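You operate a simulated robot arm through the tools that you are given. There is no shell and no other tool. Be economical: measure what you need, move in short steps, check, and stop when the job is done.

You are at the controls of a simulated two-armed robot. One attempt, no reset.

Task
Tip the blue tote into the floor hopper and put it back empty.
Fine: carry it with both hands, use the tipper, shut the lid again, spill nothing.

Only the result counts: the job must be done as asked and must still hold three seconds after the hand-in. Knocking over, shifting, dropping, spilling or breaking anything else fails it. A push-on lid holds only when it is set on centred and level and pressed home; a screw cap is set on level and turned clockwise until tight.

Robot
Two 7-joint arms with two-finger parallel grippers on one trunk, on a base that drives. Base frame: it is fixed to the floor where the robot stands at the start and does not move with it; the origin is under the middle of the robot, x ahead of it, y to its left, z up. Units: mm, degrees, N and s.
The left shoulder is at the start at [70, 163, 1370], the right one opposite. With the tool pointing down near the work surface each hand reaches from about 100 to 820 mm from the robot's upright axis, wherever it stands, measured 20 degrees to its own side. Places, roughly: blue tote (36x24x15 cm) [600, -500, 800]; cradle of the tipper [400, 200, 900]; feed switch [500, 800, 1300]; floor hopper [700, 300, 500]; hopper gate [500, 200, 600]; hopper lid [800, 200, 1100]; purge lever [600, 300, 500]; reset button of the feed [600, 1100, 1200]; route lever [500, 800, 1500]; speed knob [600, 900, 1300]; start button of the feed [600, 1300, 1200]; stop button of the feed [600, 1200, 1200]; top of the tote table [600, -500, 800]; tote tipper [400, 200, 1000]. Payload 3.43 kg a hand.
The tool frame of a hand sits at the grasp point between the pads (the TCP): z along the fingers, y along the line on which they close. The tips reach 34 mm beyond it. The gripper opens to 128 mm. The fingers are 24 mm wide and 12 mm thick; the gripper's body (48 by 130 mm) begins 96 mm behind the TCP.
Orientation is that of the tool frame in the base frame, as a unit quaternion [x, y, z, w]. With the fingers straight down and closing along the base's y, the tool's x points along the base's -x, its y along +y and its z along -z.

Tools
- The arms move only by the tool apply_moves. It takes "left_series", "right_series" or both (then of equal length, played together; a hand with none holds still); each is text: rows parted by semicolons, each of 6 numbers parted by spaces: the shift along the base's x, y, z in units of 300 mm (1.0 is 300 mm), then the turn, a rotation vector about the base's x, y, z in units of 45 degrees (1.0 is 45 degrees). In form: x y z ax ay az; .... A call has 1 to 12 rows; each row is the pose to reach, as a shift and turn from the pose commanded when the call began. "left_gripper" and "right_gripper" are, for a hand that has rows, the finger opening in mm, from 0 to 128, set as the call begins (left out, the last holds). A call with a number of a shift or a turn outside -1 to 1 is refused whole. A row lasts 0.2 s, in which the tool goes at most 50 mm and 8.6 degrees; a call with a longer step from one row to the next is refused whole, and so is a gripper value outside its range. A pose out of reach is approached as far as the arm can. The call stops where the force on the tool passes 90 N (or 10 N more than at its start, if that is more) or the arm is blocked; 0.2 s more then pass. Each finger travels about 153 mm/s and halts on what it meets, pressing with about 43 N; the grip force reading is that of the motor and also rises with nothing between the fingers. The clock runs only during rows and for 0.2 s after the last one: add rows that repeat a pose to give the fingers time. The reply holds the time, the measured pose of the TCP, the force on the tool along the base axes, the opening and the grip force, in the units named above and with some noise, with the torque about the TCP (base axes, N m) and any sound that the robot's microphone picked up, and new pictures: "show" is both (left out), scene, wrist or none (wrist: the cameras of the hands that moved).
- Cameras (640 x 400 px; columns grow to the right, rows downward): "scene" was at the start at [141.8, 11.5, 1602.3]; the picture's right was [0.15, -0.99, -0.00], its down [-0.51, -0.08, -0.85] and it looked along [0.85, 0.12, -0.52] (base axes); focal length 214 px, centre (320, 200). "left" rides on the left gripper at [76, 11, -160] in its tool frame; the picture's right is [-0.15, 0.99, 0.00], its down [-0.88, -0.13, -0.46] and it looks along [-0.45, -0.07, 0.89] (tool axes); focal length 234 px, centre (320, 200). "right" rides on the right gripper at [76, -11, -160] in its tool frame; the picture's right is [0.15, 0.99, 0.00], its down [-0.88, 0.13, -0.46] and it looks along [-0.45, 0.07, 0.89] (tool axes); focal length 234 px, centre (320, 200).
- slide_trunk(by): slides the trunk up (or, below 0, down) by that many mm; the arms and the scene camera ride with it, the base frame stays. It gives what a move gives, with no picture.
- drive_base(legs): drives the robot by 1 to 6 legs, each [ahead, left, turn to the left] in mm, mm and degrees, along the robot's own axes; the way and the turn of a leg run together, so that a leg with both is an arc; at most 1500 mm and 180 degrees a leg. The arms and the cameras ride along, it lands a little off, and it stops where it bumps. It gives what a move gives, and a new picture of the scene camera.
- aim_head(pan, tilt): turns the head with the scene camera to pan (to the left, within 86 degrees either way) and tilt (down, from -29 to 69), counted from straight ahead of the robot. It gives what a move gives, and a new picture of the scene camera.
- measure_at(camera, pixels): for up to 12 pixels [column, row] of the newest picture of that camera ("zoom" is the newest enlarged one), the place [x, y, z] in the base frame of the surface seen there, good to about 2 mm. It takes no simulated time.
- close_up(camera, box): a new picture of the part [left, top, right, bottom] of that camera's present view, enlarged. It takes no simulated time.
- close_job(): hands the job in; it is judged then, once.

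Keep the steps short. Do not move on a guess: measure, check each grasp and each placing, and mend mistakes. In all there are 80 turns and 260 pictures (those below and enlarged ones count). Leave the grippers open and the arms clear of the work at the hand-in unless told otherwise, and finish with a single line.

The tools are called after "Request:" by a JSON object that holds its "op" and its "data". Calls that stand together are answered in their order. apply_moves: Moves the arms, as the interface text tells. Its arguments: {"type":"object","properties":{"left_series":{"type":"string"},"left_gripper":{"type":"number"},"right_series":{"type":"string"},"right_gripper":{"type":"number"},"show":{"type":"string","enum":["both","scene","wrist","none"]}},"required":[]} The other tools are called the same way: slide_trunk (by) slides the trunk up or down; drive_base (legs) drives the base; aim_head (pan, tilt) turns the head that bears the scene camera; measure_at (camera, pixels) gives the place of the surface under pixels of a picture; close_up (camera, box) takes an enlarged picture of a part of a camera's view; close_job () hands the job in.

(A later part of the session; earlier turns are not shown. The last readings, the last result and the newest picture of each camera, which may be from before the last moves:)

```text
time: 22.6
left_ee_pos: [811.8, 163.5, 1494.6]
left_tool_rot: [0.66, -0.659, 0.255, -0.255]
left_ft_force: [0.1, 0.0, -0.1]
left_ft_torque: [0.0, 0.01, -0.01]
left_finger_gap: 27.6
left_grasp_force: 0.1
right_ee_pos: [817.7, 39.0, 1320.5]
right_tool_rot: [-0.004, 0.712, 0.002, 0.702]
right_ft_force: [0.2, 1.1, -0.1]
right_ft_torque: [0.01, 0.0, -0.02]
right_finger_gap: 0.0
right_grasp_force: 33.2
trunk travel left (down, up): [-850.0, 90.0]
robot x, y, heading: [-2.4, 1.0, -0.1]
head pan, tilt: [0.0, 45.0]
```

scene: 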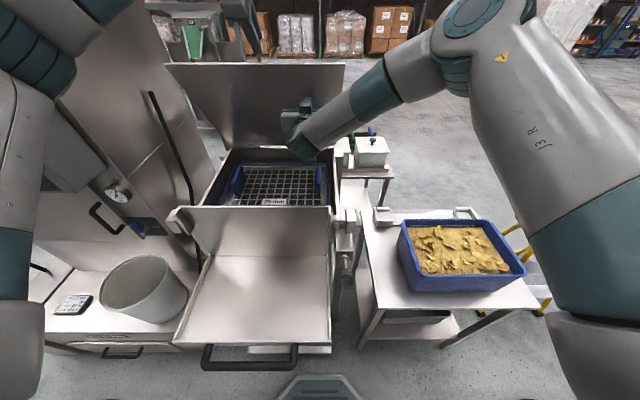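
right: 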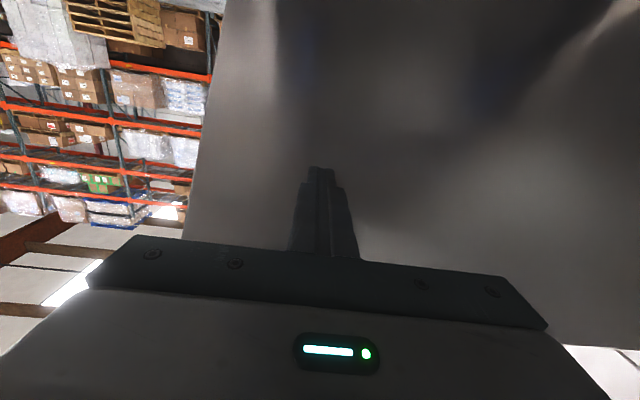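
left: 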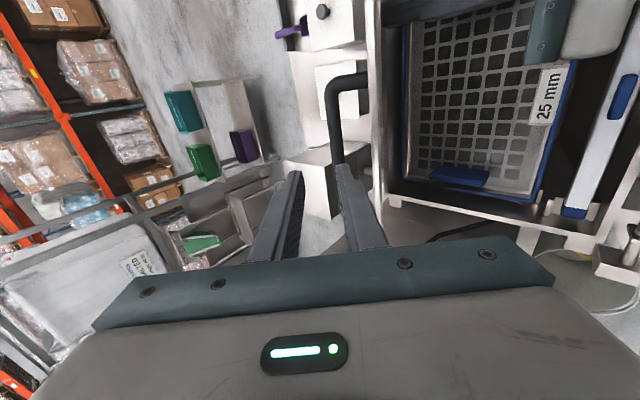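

The lid stays open by itself (right hand reads 0). Push it further back with the right fingertips.

Request:
{"op": "apply_moves", "data": {"right_series": "0.09 0 0 0 0 0; 0.18 0 0 0 0 0; 0.27 0 0 0 0 0; 0.36 0 0 0 0 0; 0.45 0 0 0 0 0; 0.52 0 0 0 0 0; 0.52 0 0 0 0 0", "show": "scene"}}

```text
time: 24.2
left_ee_pos: [811.8, 163.3, 1494.5]
left_tool_rot: [0.66, -0.659, 0.256, -0.256]
left_ft_force: [-0.4, -0.2, 1.6]
left_ft_torque: [-0.04, 0.01, -0.02]
left_finger_gap: 27.9
left_grasp_force: 0.1
right_ee_pos: [972.7, 38.9, 1317.8]
right_tool_rot: [-0.005, 0.713, 0.002, 0.701]
right_ft_force: [-0.5, -0.5, 0.1]
right_ft_torque: [-0.01, -0.01, 0.02]
right_finger_gap: 0.1
right_grasp_force: 33.6
trunk travel left (down, up): [-850.0, 90.0]
robot x, y, heading: [-2.2, -0.7, 0.0]
head pan, tilt: [0.0, 45.0]
```

scene: 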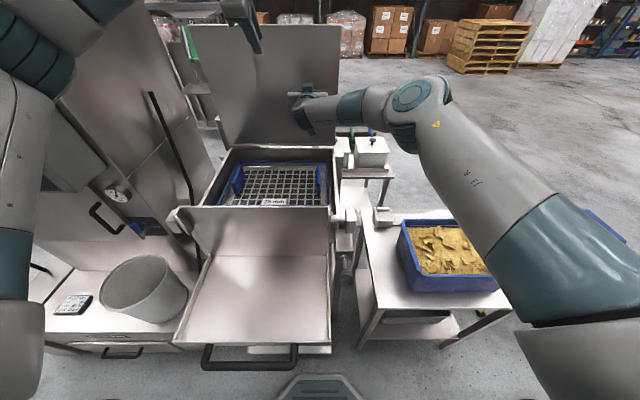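

Lid stands near 88° unaided. Retract both arms.

Request:
{"op": "apply_moves", "data": {"right_series": "-0.14 -0.02 0 0 0 0; -0.28 -0.05 0.02 0 0 0; -0.42 -0.1 0.05 0 0 0; -0.56 -0.16 0.1 0 0 0; -0.7 -0.22 0.15 0 0 0; -0.84 -0.28 0.2 0 0.1 0; -1 -0.34 0.25 0 0.25 0; -1 -0.44 0.28 0 0.4 0; -1 -0.54 0.3 0 0.55 0; -1 -0.6 0.3 0 0.7 0; -1 -0.64 0.3 0 0.85 0; -1 -0.7 0.3 0 1 0", "left_series": "0 0 0.05 0 0 0; -0.14 0 0.05 0 0 0; -0.28 0 0.05 0 0 0; -0.42 0 0.05 0 0.1 0; -0.56 0 0.05 0 0.25 0; -0.7 0 0.05 0 0.4 0; -0.84 0 0.05 0 0.55 0; -0.95 0 0.05 0 0.7 0; -1 0 0.05 0 0.85 0; -1 0 0.05 0 0.93 0; -1 0 0.05 0 0.95 0; -1 0 0.05 0 0.95 0", "left_gripper": 128, "right_gripper": 128, "show": "scene"}}

```text
refused: row 7 steps farther than a row can; nothing moved
```

Request:
{"op": "apply_moves", "data": {"right_series": "-0.14 -0.02 0 0 0 0; -0.28 -0.05 0.02 0 0 0; -0.42 -0.1 0.05 0 0 0; -0.56 -0.15 0.08 0 0 0; -0.7 -0.2 0.12 0 0 0; -0.84 -0.25 0.16 0 0.1 0; -0.95 -0.34 0.2 0 0.25 0; -1 -0.44 0.25 0 0.4 0; -1 -0.54 0.3 0 0.55 0; -1 -0.6 0.3 0 0.7 0; -1 -0.64 0.3 0 0.85 0; -1 -0.7 0.3 0 1 0", "left_series": "0 0 0.05 0 0 0; -0.14 0 0.05 0 0 0; -0.28 0 0.05 0 0 0; -0.42 0 0.05 0 0.1 0; -0.56 0 0.05 0 0.25 0; -0.7 0 0.05 0 0.4 0; -0.84 0 0.05 0 0.55 0; -0.95 0 0.05 0 0.7 0; -1 0 0.05 0 0.85 0; -1 0 0.05 0 0.93 0; -1 0 0.05 0 0.95 0; -1 0 0.05 0 0.95 0", "left_gripper": 128, "right_gripper": 128, "show": "scene"}}

```text
time: 26.8
left_ee_pos: [512.2, 163.2, 1507.9]
left_tool_rot: [0.707, -0.707, -0.002, 0.001]
left_ft_force: [0.0, -0.8, -0.6]
left_ft_torque: [0.01, 0.04, -0.02]
left_finger_gap: 128.0
left_grasp_force: 0.1
right_ee_pos: [672.4, -173.9, 1411.7]
right_tool_rot: [-0.003, 0.927, 0.004, 0.375]
right_ft_force: [-0.6, 0.0, -0.8]
right_ft_torque: [0.01, 0.01, 0.0]
right_finger_gap: 128.3
right_grasp_force: 0.0
trunk travel left (down, up): [-850.0, 90.0]
robot x, y, heading: [0.6, -1.9, 0.1]
head pan, tilt: [0.0, 45.0]
```

scene: 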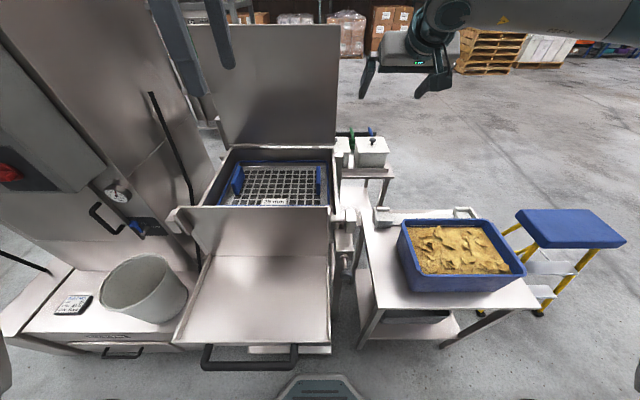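

Lid still up. Move the right hand to view the latch on the tipper's right side.

Request:
{"op": "apply_moves", "data": {"right_series": "-0.1 0.03 -0.02 0 0.1 0; -0.2 0.06 -0.05 0 0.2 0; -0.3 0.1 -0.1 0 0.3 0; -0.4 0.13 -0.15 0 0.4 0; -0.5 0.16 -0.2 0 0.5 0; -0.6 0.19 -0.26 0 0.6 0; -0.7 0.22 -0.33 0 0.7 0; -0.8 0.25 -0.4 0 0.8 0; -0.9 0.28 -0.47 0 0.95 0; -0.9 0.28 -0.54 0 0.98 0; -0.9 0.28 -0.54 0 0.98 0", "show": "wrist"}}

Request:
{"op": "close_up", "data": {"camera": "right", "box": [200, 0, 440, 150]}}

```text
time: 29.2
left_ee_pos: [511.9, 164.4, 1509.9]
left_tool_rot: [0.708, -0.707, -0.003, 0.001]
left_ft_force: [0.2, -0.4, -0.4]
left_ft_torque: [-0.01, 0.01, 0.02]
left_finger_gap: 127.9
left_grasp_force: 0.1
right_ee_pos: [401.8, -87.5, 1246.9]
right_tool_rot: [-0.002, 1.0, 0.004, 0.0]
right_ft_force: [-0.7, -1.1, -0.4]
right_ft_torque: [0.03, 0.01, 0.02]
right_finger_gap: 127.9
right_grasp_force: 0.0
trunk travel left (down, up): [-850.0, 90.0]
robot x, y, heading: [0.3, -1.5, 0.0]
head pan, tilt: [0.0, 45.0]
```

right: 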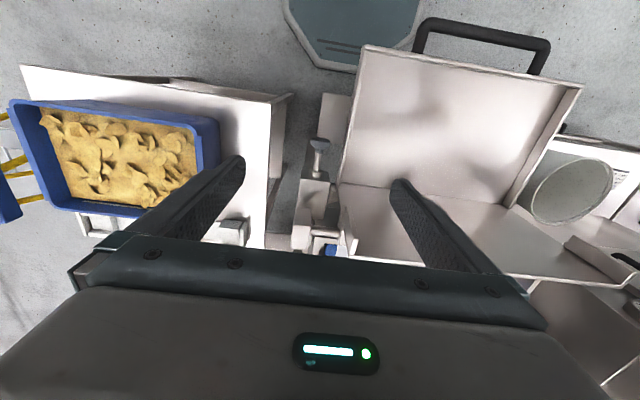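

```text
2.67 times, centred on (320, 75) of right
```

zoom: 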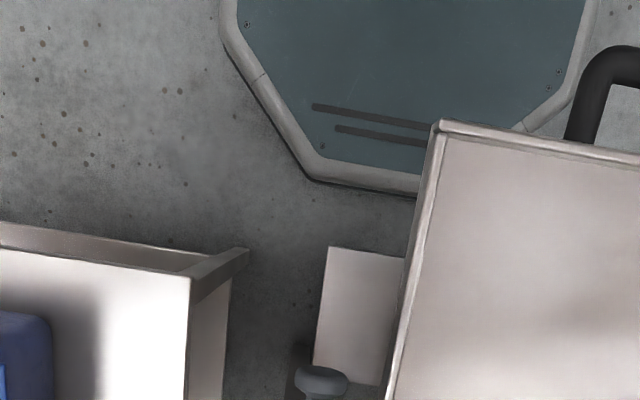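

Request:
{"op": "close_up", "data": {"camera": "right", "box": [270, 130, 400, 260]}}

Request:
{"op": "measure_at", "data": {"camera": "right", "pixels": [[320, 143], [316, 165], [310, 200], [335, 225], [332, 250], [300, 235], [340, 185], [210, 120], [20, 105], [70, 205], [400, 258], [450, 150]]}}

```text
3.08 times, centred on (335, 195) of right
```

zoom: 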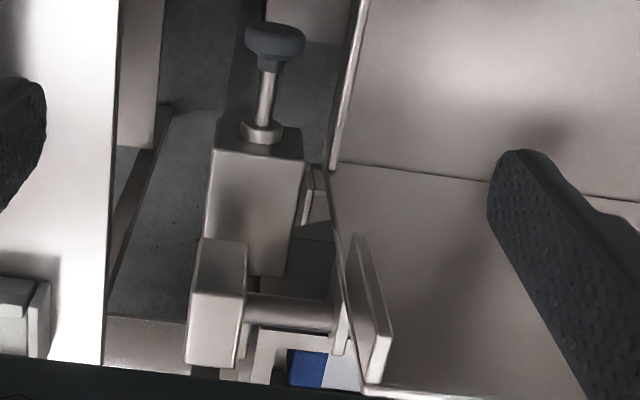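

```text
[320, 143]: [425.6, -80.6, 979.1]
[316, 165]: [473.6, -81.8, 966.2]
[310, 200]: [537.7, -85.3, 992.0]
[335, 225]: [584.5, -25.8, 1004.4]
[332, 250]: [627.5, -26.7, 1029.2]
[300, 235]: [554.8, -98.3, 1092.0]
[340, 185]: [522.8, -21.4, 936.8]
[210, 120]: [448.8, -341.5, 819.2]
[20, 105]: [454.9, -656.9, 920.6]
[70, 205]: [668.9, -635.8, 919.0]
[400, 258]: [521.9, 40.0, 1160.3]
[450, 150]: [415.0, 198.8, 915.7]
```

The latch is a pull-plunger (knob at [426,-81,979]). Test whether the empty cradle lifts: bring the left hand over the cradle bar, right hand aside.

Request:
{"op": "apply_moves", "data": {"left_series": "-0.12 0 -0.09 0 0 0; -0.24 0 -0.18 0 0 0; -0.36 0 -0.27 0 0 0; -0.48 0 -0.36 0 0 0; -0.6 0 -0.45 0 0 0; -0.72 0 -0.54 0 0 0; -0.84 0 -0.63 0 0 0; -0.957 0 -0.72 0 0 0; -0.957 0 -0.72 0 0 0", "right_series": "0 -0.07 0.04 0 0 0; 0 -0.14 0.08 0 0 0; 0 -0.2 0.12 0 0 0; 0 -0.26 0.16 0 0 0; 0 -0.32 0.2 0 0 0; 0 -0.38 0.24 0 0 0; 0 -0.44 0.28 0 0 0; 0 -0.5 0.32 0 0 0; 0 -0.5 0.32 0 0 0", "show": "both"}}

```text
time: 31.2
left_ee_pos: [279.2, 144.5, 1343.7]
left_tool_rot: [0.708, -0.706, -0.002, 0.002]
left_ft_force: [0.5, 0.3, -0.3]
left_ft_torque: [-0.01, 0.03, 0.01]
left_finger_gap: 127.9
left_grasp_force: 0.1
left hand out of reach, approached as far as the arm can: row 7, 8, 9
right_ee_pos: [404.1, -236.6, 1344.3]
right_tool_rot: [-0.002, 1.0, 0.004, 0.0]
right_ft_force: [0.8, -0.6, 0.1]
right_ft_torque: [0.0, 0.05, 0.03]
right_finger_gap: 127.9
right_grasp_force: 0.1
trunk travel left (down, up): [-850.0, 90.0]
robot x, y, heading: [-1.0, -1.6, 0.2]
head pan, tilt: [0.0, 45.0]
```

scene: 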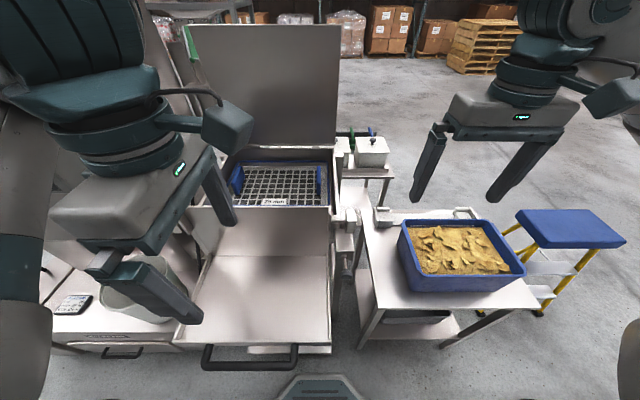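
right: 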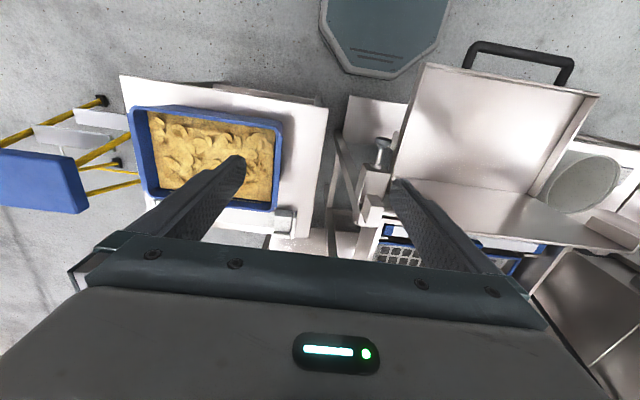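
left: 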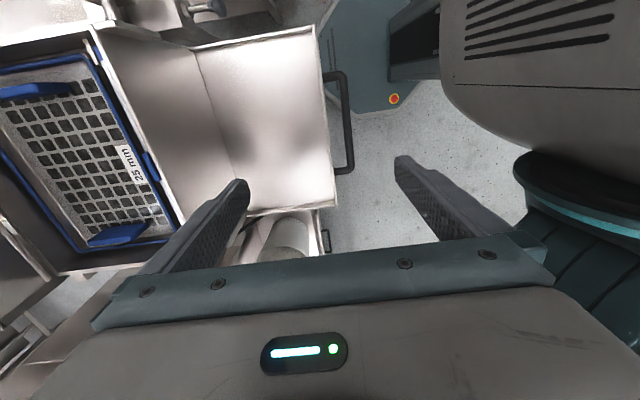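

Too close for the left arm; drive straight back 250 mm.

Request:
{"op": "drive_base", "data": {"legs": [[-250, 0, 0]]}}

```text
time: 33.0
left_ee_pos: [35.6, 143.8, 1342.6]
left_tool_rot: [0.709, -0.706, -0.002, 0.002]
left_ft_force: [-0.5, 0.2, 0.3]
left_ft_torque: [0.03, 0.04, 0.0]
left_finger_gap: 127.8
left_grasp_force: 0.0
right_ee_pos: [160.7, -235.3, 1342.9]
right_tool_rot: [-0.003, 1.0, 0.005, -0.001]
right_ft_force: [0.5, -0.2, -0.3]
right_ft_torque: [0.04, 0.04, 0.03]
right_finger_gap: 128.1
right_grasp_force: 0.0
trunk travel left (down, up): [-850.0, 90.0]
robot x, y, heading: [-245.9, -0.1, 0.1]
head pan, tilt: [0.0, 45.0]
```

scene: 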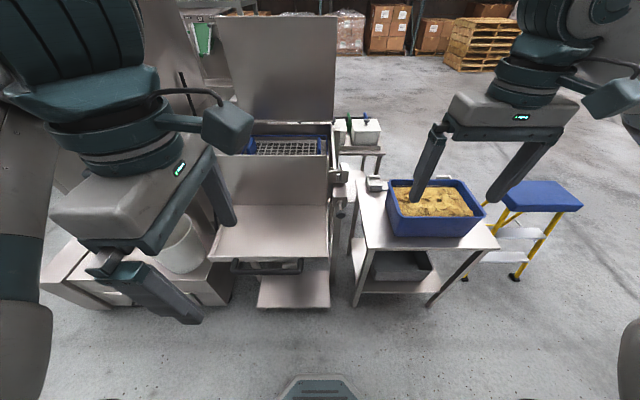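

Request:
{"op": "measure_at", "data": {"camera": "scene", "pixels": [[234, 268], [268, 268], [268, 265], [302, 267], [268, 272], [346, 214]]}}

Request:
{"op": "apply_moves", "data": {"left_series": "0.13 0.01 -0.02 0 0 0; 0.26 0.02 -0.06 0 0 0; 0.39 0.03 -0.15 0 0 0; 0.5 0.04 -0.27 0 0 0; 0.57 0.06 -0.4 0 0 0; 0.62 0.07 -0.55 0 0 0; 0.62 0.07 -0.55 0 0 0", "show": "none"}}

```text
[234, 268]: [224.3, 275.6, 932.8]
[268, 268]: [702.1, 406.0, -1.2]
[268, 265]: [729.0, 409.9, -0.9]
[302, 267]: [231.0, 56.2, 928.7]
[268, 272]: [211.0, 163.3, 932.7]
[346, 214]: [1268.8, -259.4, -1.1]
```

```text
time: 34.6
left_ee_pos: [219.9, 162.1, 1180.8]
left_tool_rot: [0.708, -0.706, -0.003, 0.001]
left_ft_force: [-0.7, 0.3, 0.1]
left_ft_torque: [0.02, 0.0, 0.01]
left_finger_gap: 128.0
left_grasp_force: 0.0
right_ee_pos: [159.5, -235.5, 1343.0]
right_tool_rot: [-0.003, 1.0, 0.005, 0.001]
right_ft_force: [-0.3, -0.4, 0.4]
right_ft_torque: [0.03, 0.02, 0.0]
right_finger_gap: 127.7
right_grasp_force: 0.1
trunk travel left (down, up): [-850.0, 90.0]
robot x, y, heading: [-246.8, -0.5, 0.2]
head pan, tilt: [0.0, 45.0]
```

Request:
{"op": "apply_moves", "data": {"left_series": "0 0 -0.15 0 0 0; 0 0 -0.33 0 0 0; 0 0 -0.45 0 0 0; 0 0 -0.45 0 0 0", "left_gripper": 40, "show": "wrist"}}

Request:
{"op": "close_up", "data": {"camera": "left", "box": [220, 0, 420, 250]}}

```text
refused: row 2 steps farther than a row can; nothing moved
```

```text
1.60 times, centred on (320, 125) of left
```

zoom: 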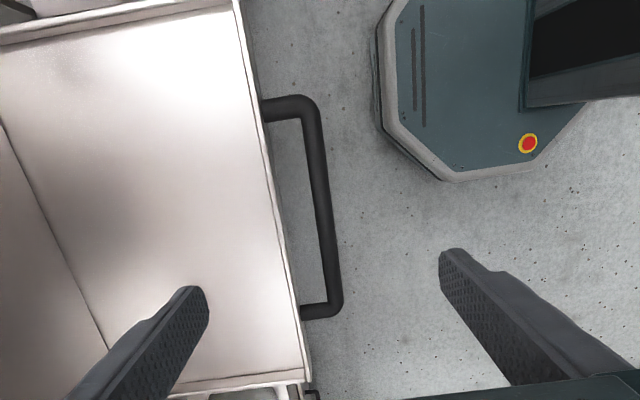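

Request:
{"op": "measure_at", "data": {"camera": "zoom", "pixels": [[318, 180], [325, 220], [313, 182], [323, 178], [268, 180], [276, 200], [262, 180], [330, 225]]}}

Request:
{"op": "apply_moves", "data": {"left_series": "0 0 -0.15 0 0 0; 0 0 -0.3 0 0 0; 0 0 -0.45 0 0 0; 0 0 -0.45 0 0 0", "left_gripper": 40, "show": "wrist"}}

```text
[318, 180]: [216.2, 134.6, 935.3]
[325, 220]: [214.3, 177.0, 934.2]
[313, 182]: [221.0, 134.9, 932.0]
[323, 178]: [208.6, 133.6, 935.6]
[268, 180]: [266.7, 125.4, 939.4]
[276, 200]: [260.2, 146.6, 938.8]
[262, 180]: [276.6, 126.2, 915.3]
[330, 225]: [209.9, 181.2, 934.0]
```

```text
time: 35.6
left_ee_pos: [222.2, 164.5, 1043.6]
left_tool_rot: [0.708, -0.706, -0.003, 0.002]
left_ft_force: [-0.4, 0.1, 0.7]
left_ft_torque: [-0.01, -0.02, 0.02]
left_finger_gap: 40.0
left_grasp_force: 0.0
right_ee_pos: [158.1, -235.7, 1343.1]
right_tool_rot: [-0.003, 1.0, 0.004, 0.0]
right_ft_force: [-1.1, -0.2, -0.1]
right_ft_torque: [0.02, -0.03, 0.02]
right_finger_gap: 127.9
right_grasp_force: 0.1
trunk travel left (down, up): [-850.0, 90.0]
robot x, y, heading: [-241.5, 0.4, 0.3]
head pan, tilt: [0.0, 45.0]
```

left: 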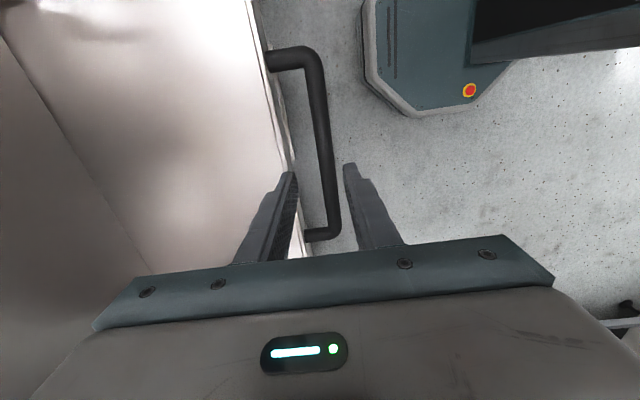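

Bar centre x≈214, z≈926; lip at x≈258. Shift −8 mm in x, descend to it and close.

Request:
{"op": "apply_moves", "data": {"left_series": "-0.025 0 -0.1 0 0 0; -0.025 0 -0.2 0 0 0; -0.025 0 -0.3 0 0 0; -0.025 0 -0.38 0 0 0; -0.025 0 -0.38 0 0 0", "show": "none"}}

Request:
{"op": "apply_moves", "data": {"left_series": "0 0 0 0 0 0; 0 0 0 0 0 0; 0 0 0 0 0 0", "left_gripper": 8, "show": "none"}}

Request:
{"op": "apply_moves", "data": {"left_series": "-0.01 0 0.03 0 0 0; -0.025 0 0.07 0 0 0; -0.035 0 0.1 0 0 0; -0.035 0 0.1 0 0 0", "show": "both"}}

```text
time: 36.8
left_ee_pos: [212.3, 163.6, 932.2]
left_tool_rot: [0.708, -0.706, -0.002, 0.002]
left_ft_force: [0.4, 0.1, -0.5]
left_ft_torque: [0.0, 0.01, 0.02]
left_finger_gap: 39.8
left_grasp_force: 0.0
right_ee_pos: [158.6, -235.6, 1343.9]
right_tool_rot: [-0.003, 1.0, 0.004, 0.0]
right_ft_force: [0.5, -1.3, 0.5]
right_ft_torque: [-0.02, -0.01, -0.01]
right_finger_gap: 128.1
right_grasp_force: 0.0
trunk travel left (down, up): [-850.0, 90.0]
robot x, y, heading: [-248.0, -1.1, 0.1]
head pan, tilt: [0.0, 45.0]
```

```text
time: 37.6
left_ee_pos: [215.6, 165.2, 931.1]
left_tool_rot: [0.709, -0.705, 0.0, 0.001]
left_ft_force: [18.9, 1.0, 5.2]
left_ft_torque: [-0.09, -0.37, -0.33]
left_finger_gap: 19.7
left_grasp_force: 44.9
right_ee_pos: [160.3, -235.7, 1343.4]
right_tool_rot: [-0.002, 1.0, 0.004, -0.002]
right_ft_force: [0.1, 0.4, -0.8]
right_ft_torque: [0.03, 0.02, -0.01]
right_finger_gap: 128.0
right_grasp_force: 0.1
trunk travel left (down, up): [-850.0, 90.0]
robot x, y, heading: [-242.5, -0.2, 0.2]
head pan, tilt: [0.0, 45.0]
```

```text
time: 38.6
left_ee_pos: [204.1, 164.1, 959.5]
left_tool_rot: [0.708, -0.706, -0.002, 0.002]
left_ft_force: [20.9, -5.7, -1.6]
left_ft_torque: [-0.46, 0.17, -0.27]
left_finger_gap: 19.8
left_grasp_force: 44.7
right_ee_pos: [162.7, -236.9, 1342.0]
right_tool_rot: [-0.002, 1.0, 0.005, -0.002]
right_ft_force: [1.0, -0.3, -1.1]
right_ft_torque: [0.01, -0.05, 0.02]
right_finger_gap: 128.2
right_grasp_force: 0.0
trunk travel left (down, up): [-850.0, 90.0]
robot x, y, heading: [-245.2, 1.1, 0.1]
head pan, tilt: [0.0, 45.0]
```

scene: 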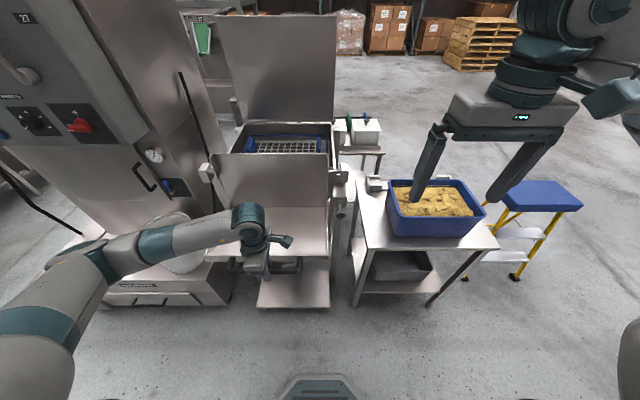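
left: 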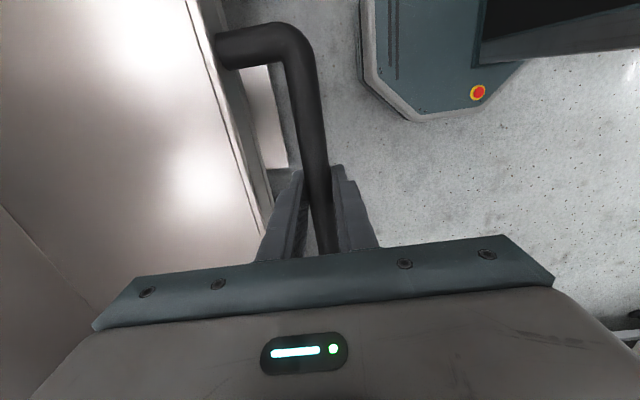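

The cradle lifts freely (not locked). Set it back down, release and raise the left hand clear.

Request:
{"op": "apply_moves", "data": {"left_series": "0.015 0 -0.04 0 0 0; 0.035 0 -0.1 0 0 0; 0.035 0 -0.1 0 0 0", "show": "none"}}

Request:
{"op": "apply_moves", "data": {"left_series": "0 0 0 0 0 0; 0 0 0 0 0 0; 0 0 0.12 0 0 0; 0 0 0.25 0 0 0; -0.05 0 0.4 0 0 0; -0.1 0 0.55 0 0 0; -0.15 0 0.7 0 0 0; -0.2 0 0.85 0 0 0; -0.25 0 1 0 0 0", "left_gripper": 40, "show": "scene"}}

```text
time: 39.4
left_ee_pos: [215.2, 164.1, 930.7]
left_tool_rot: [0.708, -0.706, -0.001, 0.001]
left_ft_force: [14.4, 0.1, 29.8]
left_ft_torque: [0.37, -0.22, -0.16]
left_finger_gap: 19.6
left_grasp_force: 45.7
right_ee_pos: [159.2, -238.1, 1344.8]
right_tool_rot: [-0.003, 1.0, 0.005, 0.0]
right_ft_force: [0.0, -0.2, 0.5]
right_ft_torque: [-0.01, 0.01, 0.01]
right_finger_gap: 127.8
right_grasp_force: 0.1
trunk travel left (down, up): [-850.0, 90.0]
robot x, y, heading: [-247.8, 1.0, -0.0]
head pan, tilt: [0.0, 45.0]
```

```text
time: 41.4
left_ee_pos: [137.2, 164.0, 1229.9]
left_tool_rot: [0.709, -0.705, -0.003, 0.001]
left_ft_force: [-0.1, 0.0, 0.1]
left_ft_torque: [-0.02, -0.02, -0.02]
left_finger_gap: 39.9
left_grasp_force: 0.0
right_ee_pos: [157.5, -237.2, 1343.8]
right_tool_rot: [-0.002, 1.0, 0.006, -0.001]
right_ft_force: [0.5, -0.1, 0.2]
right_ft_torque: [0.02, -0.02, -0.05]
right_finger_gap: 128.0
right_grasp_force: 0.1
trunk travel left (down, up): [-850.0, 90.0]
robot x, y, heading: [-244.4, 1.1, 0.4]
head pan, tilt: [0.0, 45.0]
```

scene: 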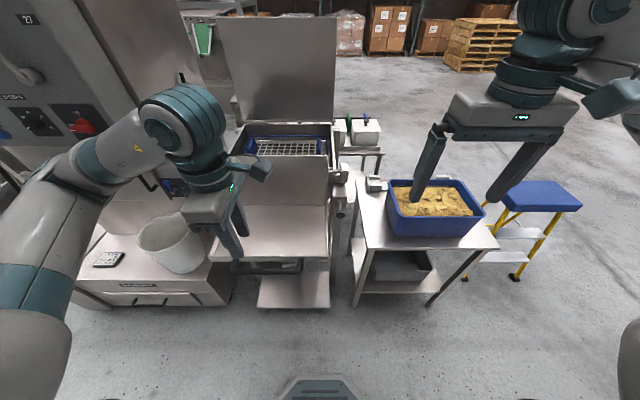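

Now to the tote: drive right about 505 mm and then ahead 195 mm.

Request:
{"op": "drive_base", "data": {"legs": [[0, -505, 0], [195, 0, 0]]}}

Request:
{"op": "apply_moves", "data": {"left_series": "0 0 0 0 0 -0.18; 0 0 0 0 0 -0.36; 0 0 0 0 0 -0.54; 0 0 0 0 0 -0.72; 0 0 0 0 0 -0.9; 0 0 0 0 0 -1", "left_gripper": 128, "show": "none"}}

Request:
{"op": "apply_moves", "data": {"left_series": "0 0 0 0 0 -0.18; 0 0 0 0 0 -0.36; 0 0 0 0 0 -0.54; 0 0 0 0 0 -0.72; 0 0 0 0 0 -0.9; 0 0 0 0 0 -1; 0 0 0 0 0 -1", "show": "both"}}

```text
time: 45.6
left_ee_pos: [330.2, -349.4, 1231.0]
left_tool_rot: [0.711, -0.703, -0.001, 0.002]
left_ft_force: [0.2, 0.2, -0.8]
left_ft_torque: [0.0, -0.03, 0.02]
left_finger_gap: 39.8
left_grasp_force: 0.1
right_ee_pos: [353.8, -749.9, 1344.5]
right_tool_rot: [-0.008, 1.0, 0.004, 0.001]
right_ft_force: [-1.0, 0.5, 0.7]
right_ft_torque: [0.02, -0.01, -0.04]
right_finger_gap: 128.3
right_grasp_force: 0.0
trunk travel left (down, up): [-850.0, 90.0]
robot x, y, heading: [-46.7, -521.3, 0.7]
head pan, tilt: [0.0, 45.0]
```

scene: 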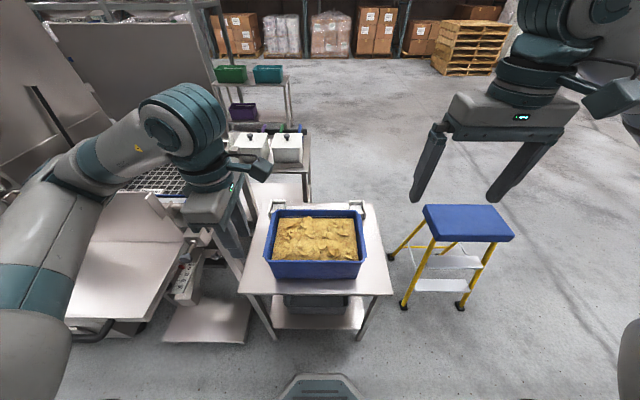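

```text
time: 47.0
left_ee_pos: [332.1, -349.4, 1229.6]
left_tool_rot: [-0.387, 0.922, 0.002, -0.002]
left_ft_force: [0.0, 0.3, 0.2]
left_ft_torque: [0.02, 0.02, -0.01]
left_finger_gap: 128.2
left_grasp_force: 0.1
right_ee_pos: [358.0, -749.9, 1344.1]
right_tool_rot: [-0.007, 1.0, 0.004, 0.0]
right_ft_force: [0.0, 0.3, -0.2]
right_ft_torque: [0.01, 0.03, 0.01]
right_finger_gap: 128.0
right_grasp_force: 0.0
trunk travel left (down, up): [-850.0, 90.0]
robot x, y, heading: [-49.3, -517.9, 0.7]
head pan, tilt: [0.0, 45.0]
```

```text
time: 48.6
left_ee_pos: [331.9, -351.0, 1229.5]
left_tool_rot: [-0.006, 1.0, 0.003, 0.0]
left_ft_force: [-0.1, 0.0, 0.3]
left_ft_torque: [-0.01, -0.01, 0.01]
left_finger_gap: 127.9
left_grasp_force: 0.0
right_ee_pos: [357.0, -749.6, 1343.3]
right_tool_rot: [-0.009, 1.0, 0.005, 0.0]
right_ft_force: [-0.9, 0.3, -0.3]
right_ft_torque: [0.0, 0.0, -0.05]
right_finger_gap: 128.0
right_grasp_force: 0.1
trunk travel left (down, up): [-850.0, 90.0]
robot x, y, heading: [-48.0, -514.6, 0.9]
head pan, tilt: [0.0, 45.0]
```

scene: 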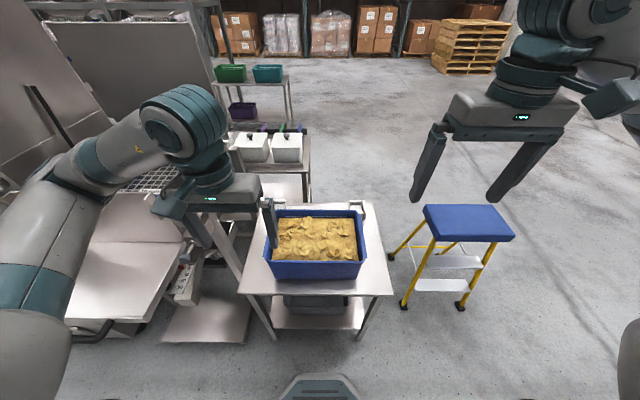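
left: 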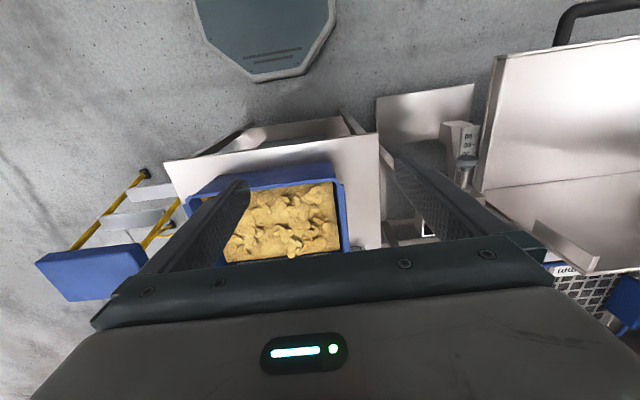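

Request:
{"op": "close_up", "data": {"camera": "scene", "box": [250, 195, 378, 285]}}

Request:
{"op": "close_up", "data": {"camera": "left", "box": [300, 150, 396, 270]}}

Request:
{"op": "measure_at", "data": {"camera": "left", "pixels": [[338, 185], [343, 215], [346, 240], [341, 215], [338, 215], [345, 215], [335, 215], [330, 200]]}}

```text
4.44 times, centred on (314, 240) of scene
```

zoom: 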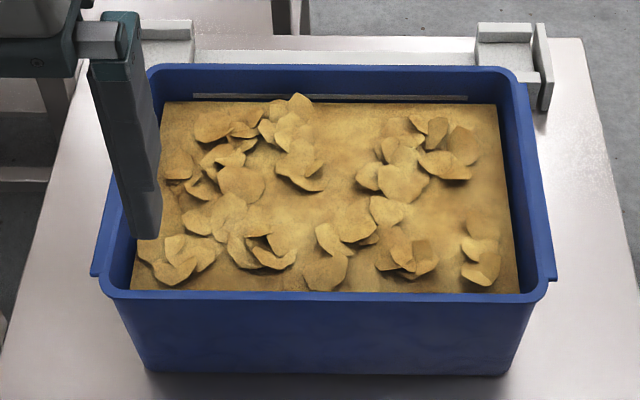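

```text
3.33 times, centred on (348, 210) of left
```

zoom: 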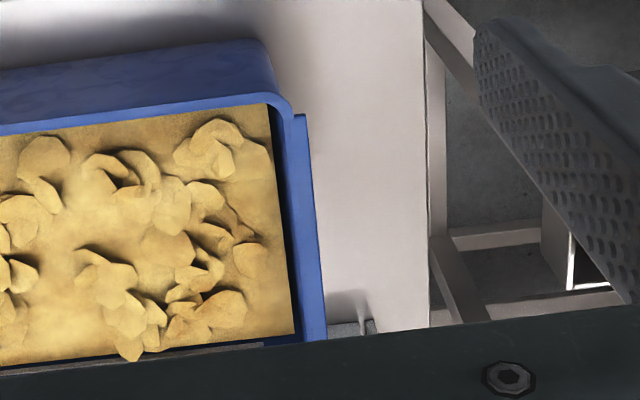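

```text
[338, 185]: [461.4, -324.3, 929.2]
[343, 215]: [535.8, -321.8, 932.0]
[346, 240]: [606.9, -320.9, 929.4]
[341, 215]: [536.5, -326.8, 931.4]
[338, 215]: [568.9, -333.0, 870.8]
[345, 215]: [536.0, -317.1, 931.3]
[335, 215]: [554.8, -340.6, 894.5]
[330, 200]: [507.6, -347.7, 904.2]
```

Request:
{"op": "measure_at", "data": {"camera": "zoom", "pixels": [[250, 150], [310, 250]]}}

Request:
{"op": "measure_at", "data": {"camera": "scene", "pixels": [[363, 240], [360, 240], [357, 240], [361, 230], [361, 222], [363, 252], [320, 212], [320, 263], [276, 222], [320, 240]]}}

```text
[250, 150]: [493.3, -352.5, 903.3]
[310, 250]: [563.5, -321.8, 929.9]
```

```text
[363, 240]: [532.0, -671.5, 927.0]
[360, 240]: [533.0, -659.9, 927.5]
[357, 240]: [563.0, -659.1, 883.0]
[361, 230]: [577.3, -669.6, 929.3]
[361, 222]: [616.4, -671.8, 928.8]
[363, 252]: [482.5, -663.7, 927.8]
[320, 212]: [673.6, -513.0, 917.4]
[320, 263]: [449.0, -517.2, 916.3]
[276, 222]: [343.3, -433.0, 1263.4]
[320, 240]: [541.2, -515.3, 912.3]
```

Rim mid-lines: left end y≈−321, right end y≈−666, top z≈930, centre x≈562. Bring both hands above the ends, fingers set to 50 mm.

Request:
{"op": "apply_moves", "data": {"left_series": "0.096 0.012 -0.075 0 0 0; 0.192 0.025 -0.15 0 0 0; 0.288 0.038 -0.225 0 0 0; 0.384 0.05 -0.3 0 0 0; 0.48 0.063 -0.375 0 0 0; 0.575 0.075 -0.45 0 0 0; 0.67 0.088 -0.525 0 0 0; 0.767 0.1 -0.6 0 0 0; 0.767 0.1 -0.6 0 0 0", "right_series": "0.085 0.035 -0.122 0 0 0; 0.171 0.07 -0.245 0 0 0; 0.256 0.105 -0.367 0 0 0; 0.342 0.14 -0.49 0 0 0; 0.427 0.175 -0.612 0 0 0; 0.512 0.21 -0.735 0 0 0; 0.598 0.245 -0.857 0 0 0; 0.683 0.28 -0.98 0 0 0; 0.683 0.28 -0.98 0 0 0", "left_gripper": 50, "right_gripper": 50, "show": "both"}}

```text
time: 50.6
left_ee_pos: [560.8, -321.0, 1051.2]
left_tool_rot: [-0.005, 1.0, 0.003, 0.0]
left_ft_force: [-0.3, 0.0, 0.1]
left_ft_torque: [0.01, -0.01, -0.01]
left_finger_gap: 50.0
left_grasp_force: 0.0
right_ee_pos: [564.5, -665.1, 1048.9]
right_tool_rot: [-0.008, 1.0, 0.004, 0.0]
right_ft_force: [0.1, 0.2, 0.7]
right_ft_torque: [-0.01, -0.02, 0.03]
right_finger_gap: 50.1
right_grasp_force: 0.0
trunk travel left (down, up): [-850.0, 90.0]
robot x, y, heading: [-48.4, -518.3, 0.8]
head pan, tilt: [0.0, 45.0]
```

scene: 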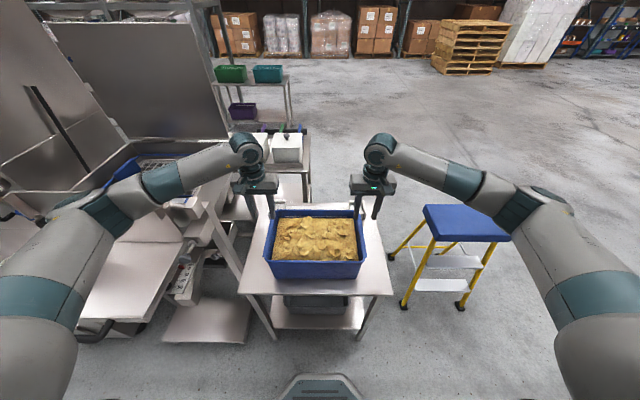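
right: 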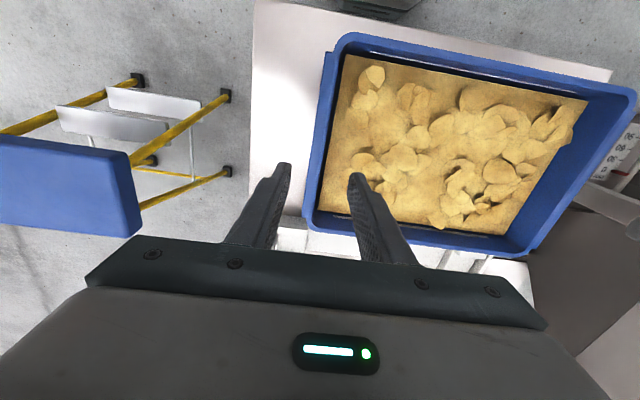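
left: 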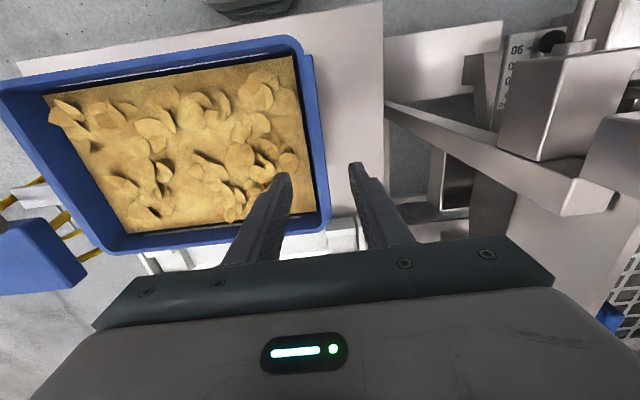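

Both straddle the rims. Descend to z≈934, then close.

Request:
{"op": "apply_moves", "data": {"left_series": "0 0 -0.14 0 0 0; 0 0 -0.28 0 0 0; 0 0 -0.34 0 0 0; 0 0 -0.387 0 0 0; 0 0 -0.387 0 0 0", "right_series": "0 0 -0.14 0 0 0; 0 0 -0.28 0 0 0; 0 0 -0.34 0 0 0; 0 0 -0.382 0 0 0; 0 0 -0.382 0 0 0", "show": "wrist"}}

Request:
{"op": "apply_moves", "data": {"left_series": "0 0 0 0 0 0; 0 0 0 0 0 0; 0 0 0 0 0 0", "right_series": "0 0 0 0 0 0; 0 0 0 0 0 0; 0 0 0 0 0 0", "left_gripper": 4, "right_gripper": 4, "show": "wrist"}}

```text
time: 51.8
left_ee_pos: [564.0, -319.9, 934.6]
left_tool_rot: [-0.007, 1.0, 0.001, 0.001]
left_ft_force: [-0.3, -0.2, 0.1]
left_ft_torque: [0.02, 0.02, 0.0]
left_finger_gap: 49.9
left_grasp_force: 0.2
right_ee_pos: [563.4, -666.1, 932.5]
right_tool_rot: [-0.008, 1.0, 0.005, 0.001]
right_ft_force: [-0.6, -0.5, 0.0]
right_ft_torque: [-0.03, 0.01, 0.02]
right_finger_gap: 50.0
right_grasp_force: 0.0
trunk travel left (down, up): [-850.0, 90.0]
robot x, y, heading: [-47.2, -519.2, 0.8]
head pan, tilt: [0.0, 45.0]
```

right: 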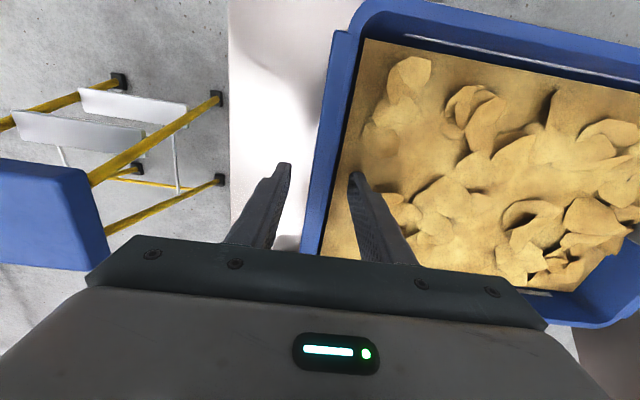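
left: 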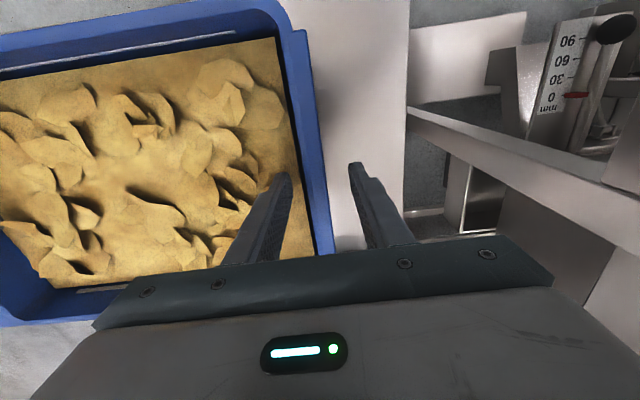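

```text
time: 52.6
left_ee_pos: [563.5, -322.5, 935.5]
left_tool_rot: [-0.005, 1.0, 0.002, 0.0]
left_ft_force: [-6.1, -6.1, 2.5]
left_ft_torque: [-1.36, -0.34, -0.77]
left_finger_gap: 16.9
left_grasp_force: 42.9
right_ee_pos: [562.8, -664.4, 932.5]
right_tool_rot: [-0.007, 1.0, 0.005, 0.0]
right_ft_force: [4.3, 7.7, 0.1]
right_ft_torque: [1.36, 0.18, -0.98]
right_finger_gap: 16.9
right_grasp_force: 42.7
trunk travel left (down, up): [-850.0, 90.0]
robot x, y, heading: [-48.0, -517.2, 0.6]
head pan, tilt: [0.0, 45.0]
```

right: 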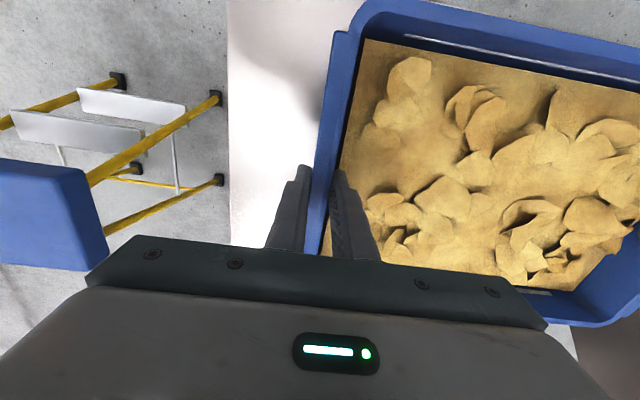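
left: 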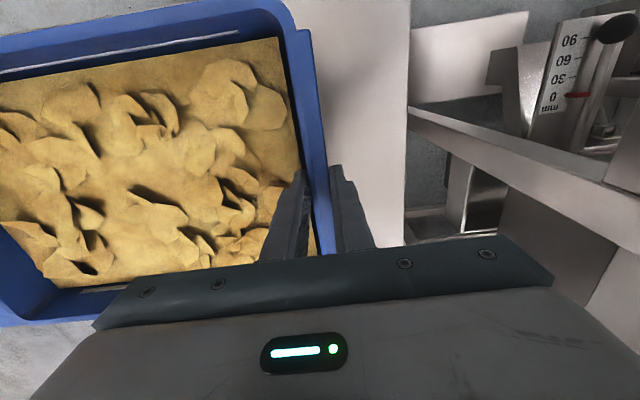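

Both rims held at 16.9 mm; gate scale reads 0 (closed). Lift slowly and check forces.

Request:
{"op": "apply_moves", "data": {"left_series": "0 0 0.03 0 0 0; 0 0 0.06 0 0 0; 0 0 0.1 0 0 0; 0 0 0.14 0 0 0; 0 0 0.14 0 0 0", "right_series": "0 0 0.03 0 0 0; 0 0 0.06 0 0 0; 0 0 0.1 0 0 0; 0 0 0.14 0 0 0; 0 0 0.14 0 0 0", "show": "scene"}}

```text
time: 53.8
left_ee_pos: [563.3, -321.0, 976.6]
left_tool_rot: [-0.005, 1.0, 0.0, 0.0]
left_ft_force: [-4.4, -23.9, -3.9]
left_ft_torque: [-1.72, 0.07, -0.58]
left_finger_gap: 17.4
left_grasp_force: 43.4
right_ee_pos: [563.9, -664.3, 977.4]
right_tool_rot: [-0.009, 1.0, 0.006, -0.001]
right_ft_force: [3.7, 23.8, -5.6]
right_ft_torque: [1.53, -0.12, -0.82]
right_finger_gap: 16.2
right_grasp_force: 43.1
trunk travel left (down, up): [-850.0, 90.0]
robot x, y, heading: [-47.7, -513.8, 0.5]
head pan, tilt: [0.0, 45.0]
```

scene: 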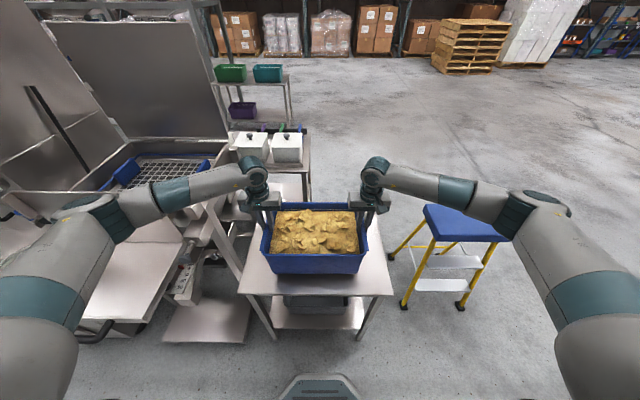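

Tote lifted cleanly and light. Raise to carrying height, then drive back and to the left.

Request:
{"op": "apply_moves", "data": {"left_series": "0 0 0.1 0 0 0; 0 0 0.2 0 0 0; 0 0 0.3 0 0 0; 0 0 0.4 0 0 0; 0 0 0.5 0 0 0; 0 0 0.6 0 0 0; 0 0 0.64 0 0 0; 0 0 0.64 0 0 0", "right_series": "0 0 0.1 0 0 0; 0 0 0.2 0 0 0; 0 0 0.3 0 0 0; 0 0 0.4 0 0 0; 0 0 0.5 0 0 0; 0 0 0.6 0 0 0; 0 0 0.64 0 0 0; 0 0 0.64 0 0 0", "show": "none"}}

Request:
{"op": "drive_base", "data": {"legs": [[-300, 0, 0], [0, 666, -0.6]]}}

```text
time: 55.6
left_ee_pos: [563.9, -323.8, 1166.7]
left_tool_rot: [-0.006, 1.0, 0.0, 0.001]
left_ft_force: [-2.9, -37.8, -4.2]
left_ft_torque: [-2.02, -0.52, -0.37]
left_finger_gap: 16.7
left_grasp_force: 42.3
right_ee_pos: [565.3, -665.0, 1168.7]
right_tool_rot: [-0.009, 1.0, 0.008, 0.0]
right_ft_force: [3.1, 36.2, -5.9]
right_ft_torque: [1.9, 0.5, -0.66]
right_finger_gap: 16.3
right_grasp_force: 43.1
trunk travel left (down, up): [-850.0, 90.0]
robot x, y, heading: [-49.3, -521.4, 0.6]
head pan, tilt: [0.0, 45.0]
```

```text
time: 58.7
left_ee_pos: [268.9, -215.0, 1166.1]
left_tool_rot: [-0.061, 0.998, -0.001, 0.0]
left_ft_force: [-1.7, -0.3, -4.9]
left_ft_torque: [-1.2, -0.53, -0.05]
left_finger_gap: 17.0
left_grasp_force: 42.7
right_ee_pos: [309.0, -557.1, 1168.0]
right_tool_rot: [-0.063, 0.998, 0.007, 0.0]
right_ft_force: [1.5, -1.5, -5.9]
right_ft_torque: [1.15, 0.45, -0.39]
right_finger_gap: 16.3
right_grasp_force: 43.3
trunk travel left (down, up): [-850.0, 90.0]
robot x, y, heading: [-322.9, -480.3, 7.2]
head pan, tilt: [0.0, 45.0]
stopped in leg 2: the robot was blocked; the commanded pose is now the measured one
```

scene: 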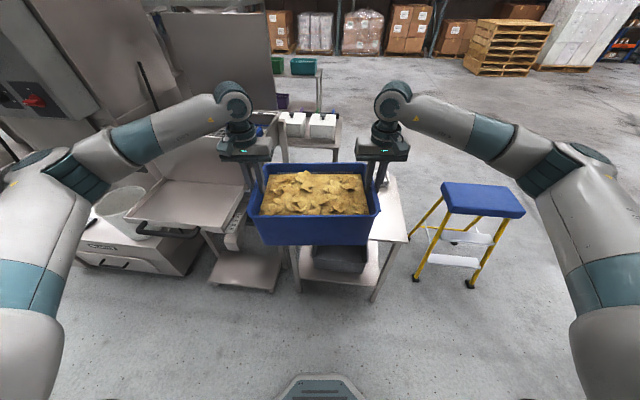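

The base was blocked while moving left, and turned by 7°; the obstacle may be behind/left. Look to the left.

Request:
{"op": "aim_head", "data": {"pan": 86, "tilt": 45}}

Request:
{"op": "aim_head", "data": {"pan": 40, "tilt": 60}}

```text
time: 60.3
left_ee_pos: [267.2, -212.7, 1166.7]
left_tool_rot: [-0.062, 0.998, -0.001, 0.0]
left_ft_force: [-1.2, -0.4, -5.0]
left_ft_torque: [-1.16, -0.04, -0.1]
left_finger_gap: 16.9
left_grasp_force: 43.1
right_ee_pos: [307.5, -552.3, 1168.3]
right_tool_rot: [-0.064, 0.998, 0.008, 0.0]
right_ft_force: [2.5, -0.1, -4.9]
right_ft_torque: [1.15, -0.01, -0.47]
right_finger_gap: 16.4
right_grasp_force: 43.0
trunk travel left (down, up): [-850.0, 90.0]
robot x, y, heading: [-319.3, -474.4, 7.0]
head pan, tilt: [85.9, 45.0]
```

scene: 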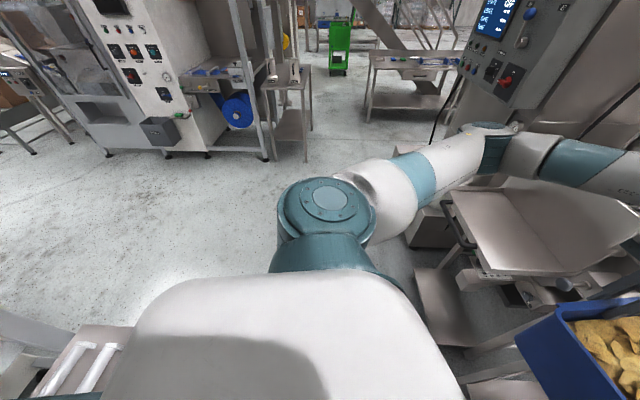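

```text
time: 61.5
left_ee_pos: [268.1, -213.5, 1166.0]
left_tool_rot: [-0.061, 0.998, -0.002, 0.0]
left_ft_force: [-2.7, 0.6, -4.6]
left_ft_torque: [-1.15, 0.02, -0.11]
left_finger_gap: 16.9
left_grasp_force: 43.0
right_ee_pos: [307.3, -553.5, 1168.9]
right_tool_rot: [-0.063, 0.998, 0.008, 0.0]
right_ft_force: [2.3, 0.1, -6.4]
right_ft_torque: [1.14, -0.07, -0.51]
right_finger_gap: 16.2
right_grasp_force: 42.7
trunk travel left (down, up): [-850.0, 90.0]
robot x, y, heading: [-318.6, -473.2, 7.0]
head pan, tilt: [40.0, 60.0]
```

scene: 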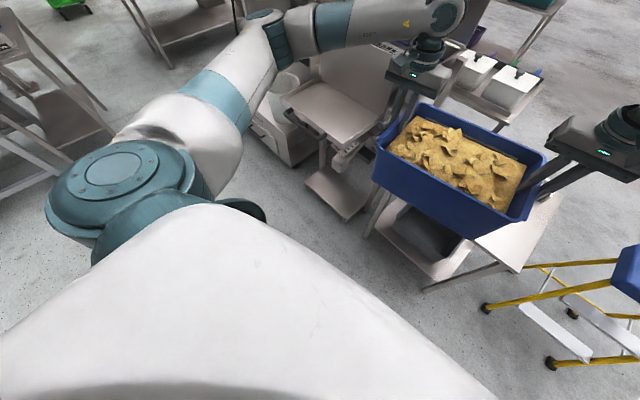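

A bench stands close behind the robot at left. I'll pull the tote 100 mm inwards, then drive ahead 80 mm undoing the 7° turn.

Request:
{"op": "apply_moves", "data": {"left_series": "-0.08 -0.01 0 0 0 0; -0.16 -0.02 0 0 0 0; -0.24 -0.03 0 0 0 0; -0.33 -0.04 0 0 0 0; -0.33 -0.04 0 0 0 0", "right_series": "-0.08 -0.01 0 0 0 0; -0.16 -0.02 0 0 0 0; -0.24 -0.03 0 0 0 0; -0.33 -0.04 0 0 0 0; -0.33 -0.04 0 0 0 0", "show": "none"}}

Request:
{"op": "drive_base", "data": {"legs": [[80, 0, -7]]}}

Request:
{"op": "aim_head", "data": {"pan": 10, "tilt": 50}}

```text
time: 62.6
left_ee_pos: [170.6, -224.0, 1164.6]
left_tool_rot: [-0.06, 0.998, -0.002, 0.0]
left_ft_force: [-3.2, -4.5, -4.7]
left_ft_torque: [-1.3, 0.13, -0.65]
left_finger_gap: 17.0
left_grasp_force: 42.9
right_ee_pos: [209.3, -566.8, 1168.3]
right_tool_rot: [-0.064, 0.998, 0.01, 0.0]
right_ft_force: [3.4, 5.1, -7.1]
right_ft_torque: [1.0, -0.19, -0.9]
right_finger_gap: 16.0
right_grasp_force: 42.5
trunk travel left (down, up): [-850.0, 90.0]
robot x, y, heading: [-320.6, -474.0, 7.0]
head pan, tilt: [40.0, 60.0]
```

```text
time: 63.7
left_ee_pos: [273.1, -277.6, 1168.5]
left_tool_rot: [-0.002, 1.0, -0.003, 0.003]
left_ft_force: [-5.2, -13.8, -3.9]
left_ft_torque: [-1.47, 0.31, -0.59]
left_finger_gap: 17.3
left_grasp_force: 42.5
right_ee_pos: [271.0, -621.7, 1170.6]
right_tool_rot: [-0.005, 1.0, 0.008, 0.003]
right_ft_force: [3.7, 14.0, -4.6]
right_ft_torque: [1.31, -0.42, -0.98]
right_finger_gap: 16.0
right_grasp_force: 42.7
trunk travel left (down, up): [-850.0, 90.0]
robot x, y, heading: [-234.9, -469.5, 0.3]
head pan, tilt: [40.0, 60.0]
```

scene: 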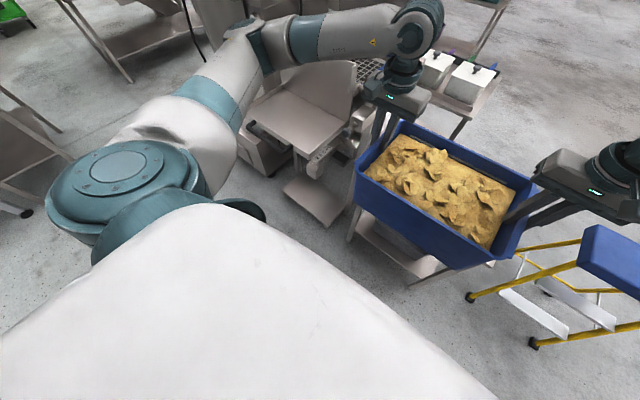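

```text
time: 64.7
left_ee_pos: [277.7, -279.7, 1167.0]
left_tool_rot: [-0.001, 1.0, -0.003, 0.0]
left_ft_force: [-3.3, 0.4, -4.2]
left_ft_torque: [-1.19, -0.28, -0.34]
left_finger_gap: 17.0
left_grasp_force: 43.2
right_ee_pos: [275.8, -623.0, 1168.0]
right_tool_rot: [-0.004, 1.0, 0.009, 0.0]
right_ft_force: [3.7, -0.6, -5.5]
right_ft_torque: [0.96, 0.23, -0.93]
right_finger_gap: 16.2
right_grasp_force: 43.5
trunk travel left (down, up): [-850.0, 90.0]
robot x, y, heading: [-238.8, -468.9, 0.5]
head pan, tilt: [10.0, 50.0]
```

scene: 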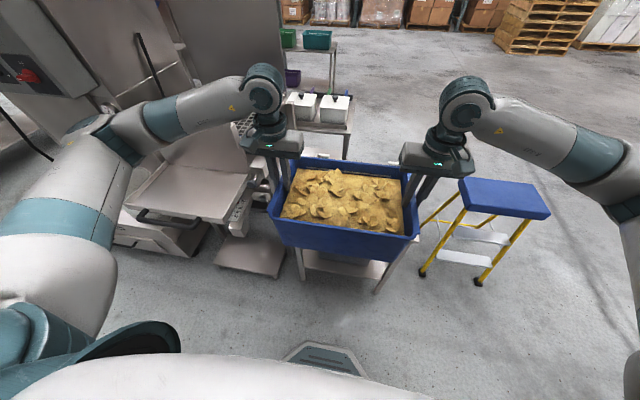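

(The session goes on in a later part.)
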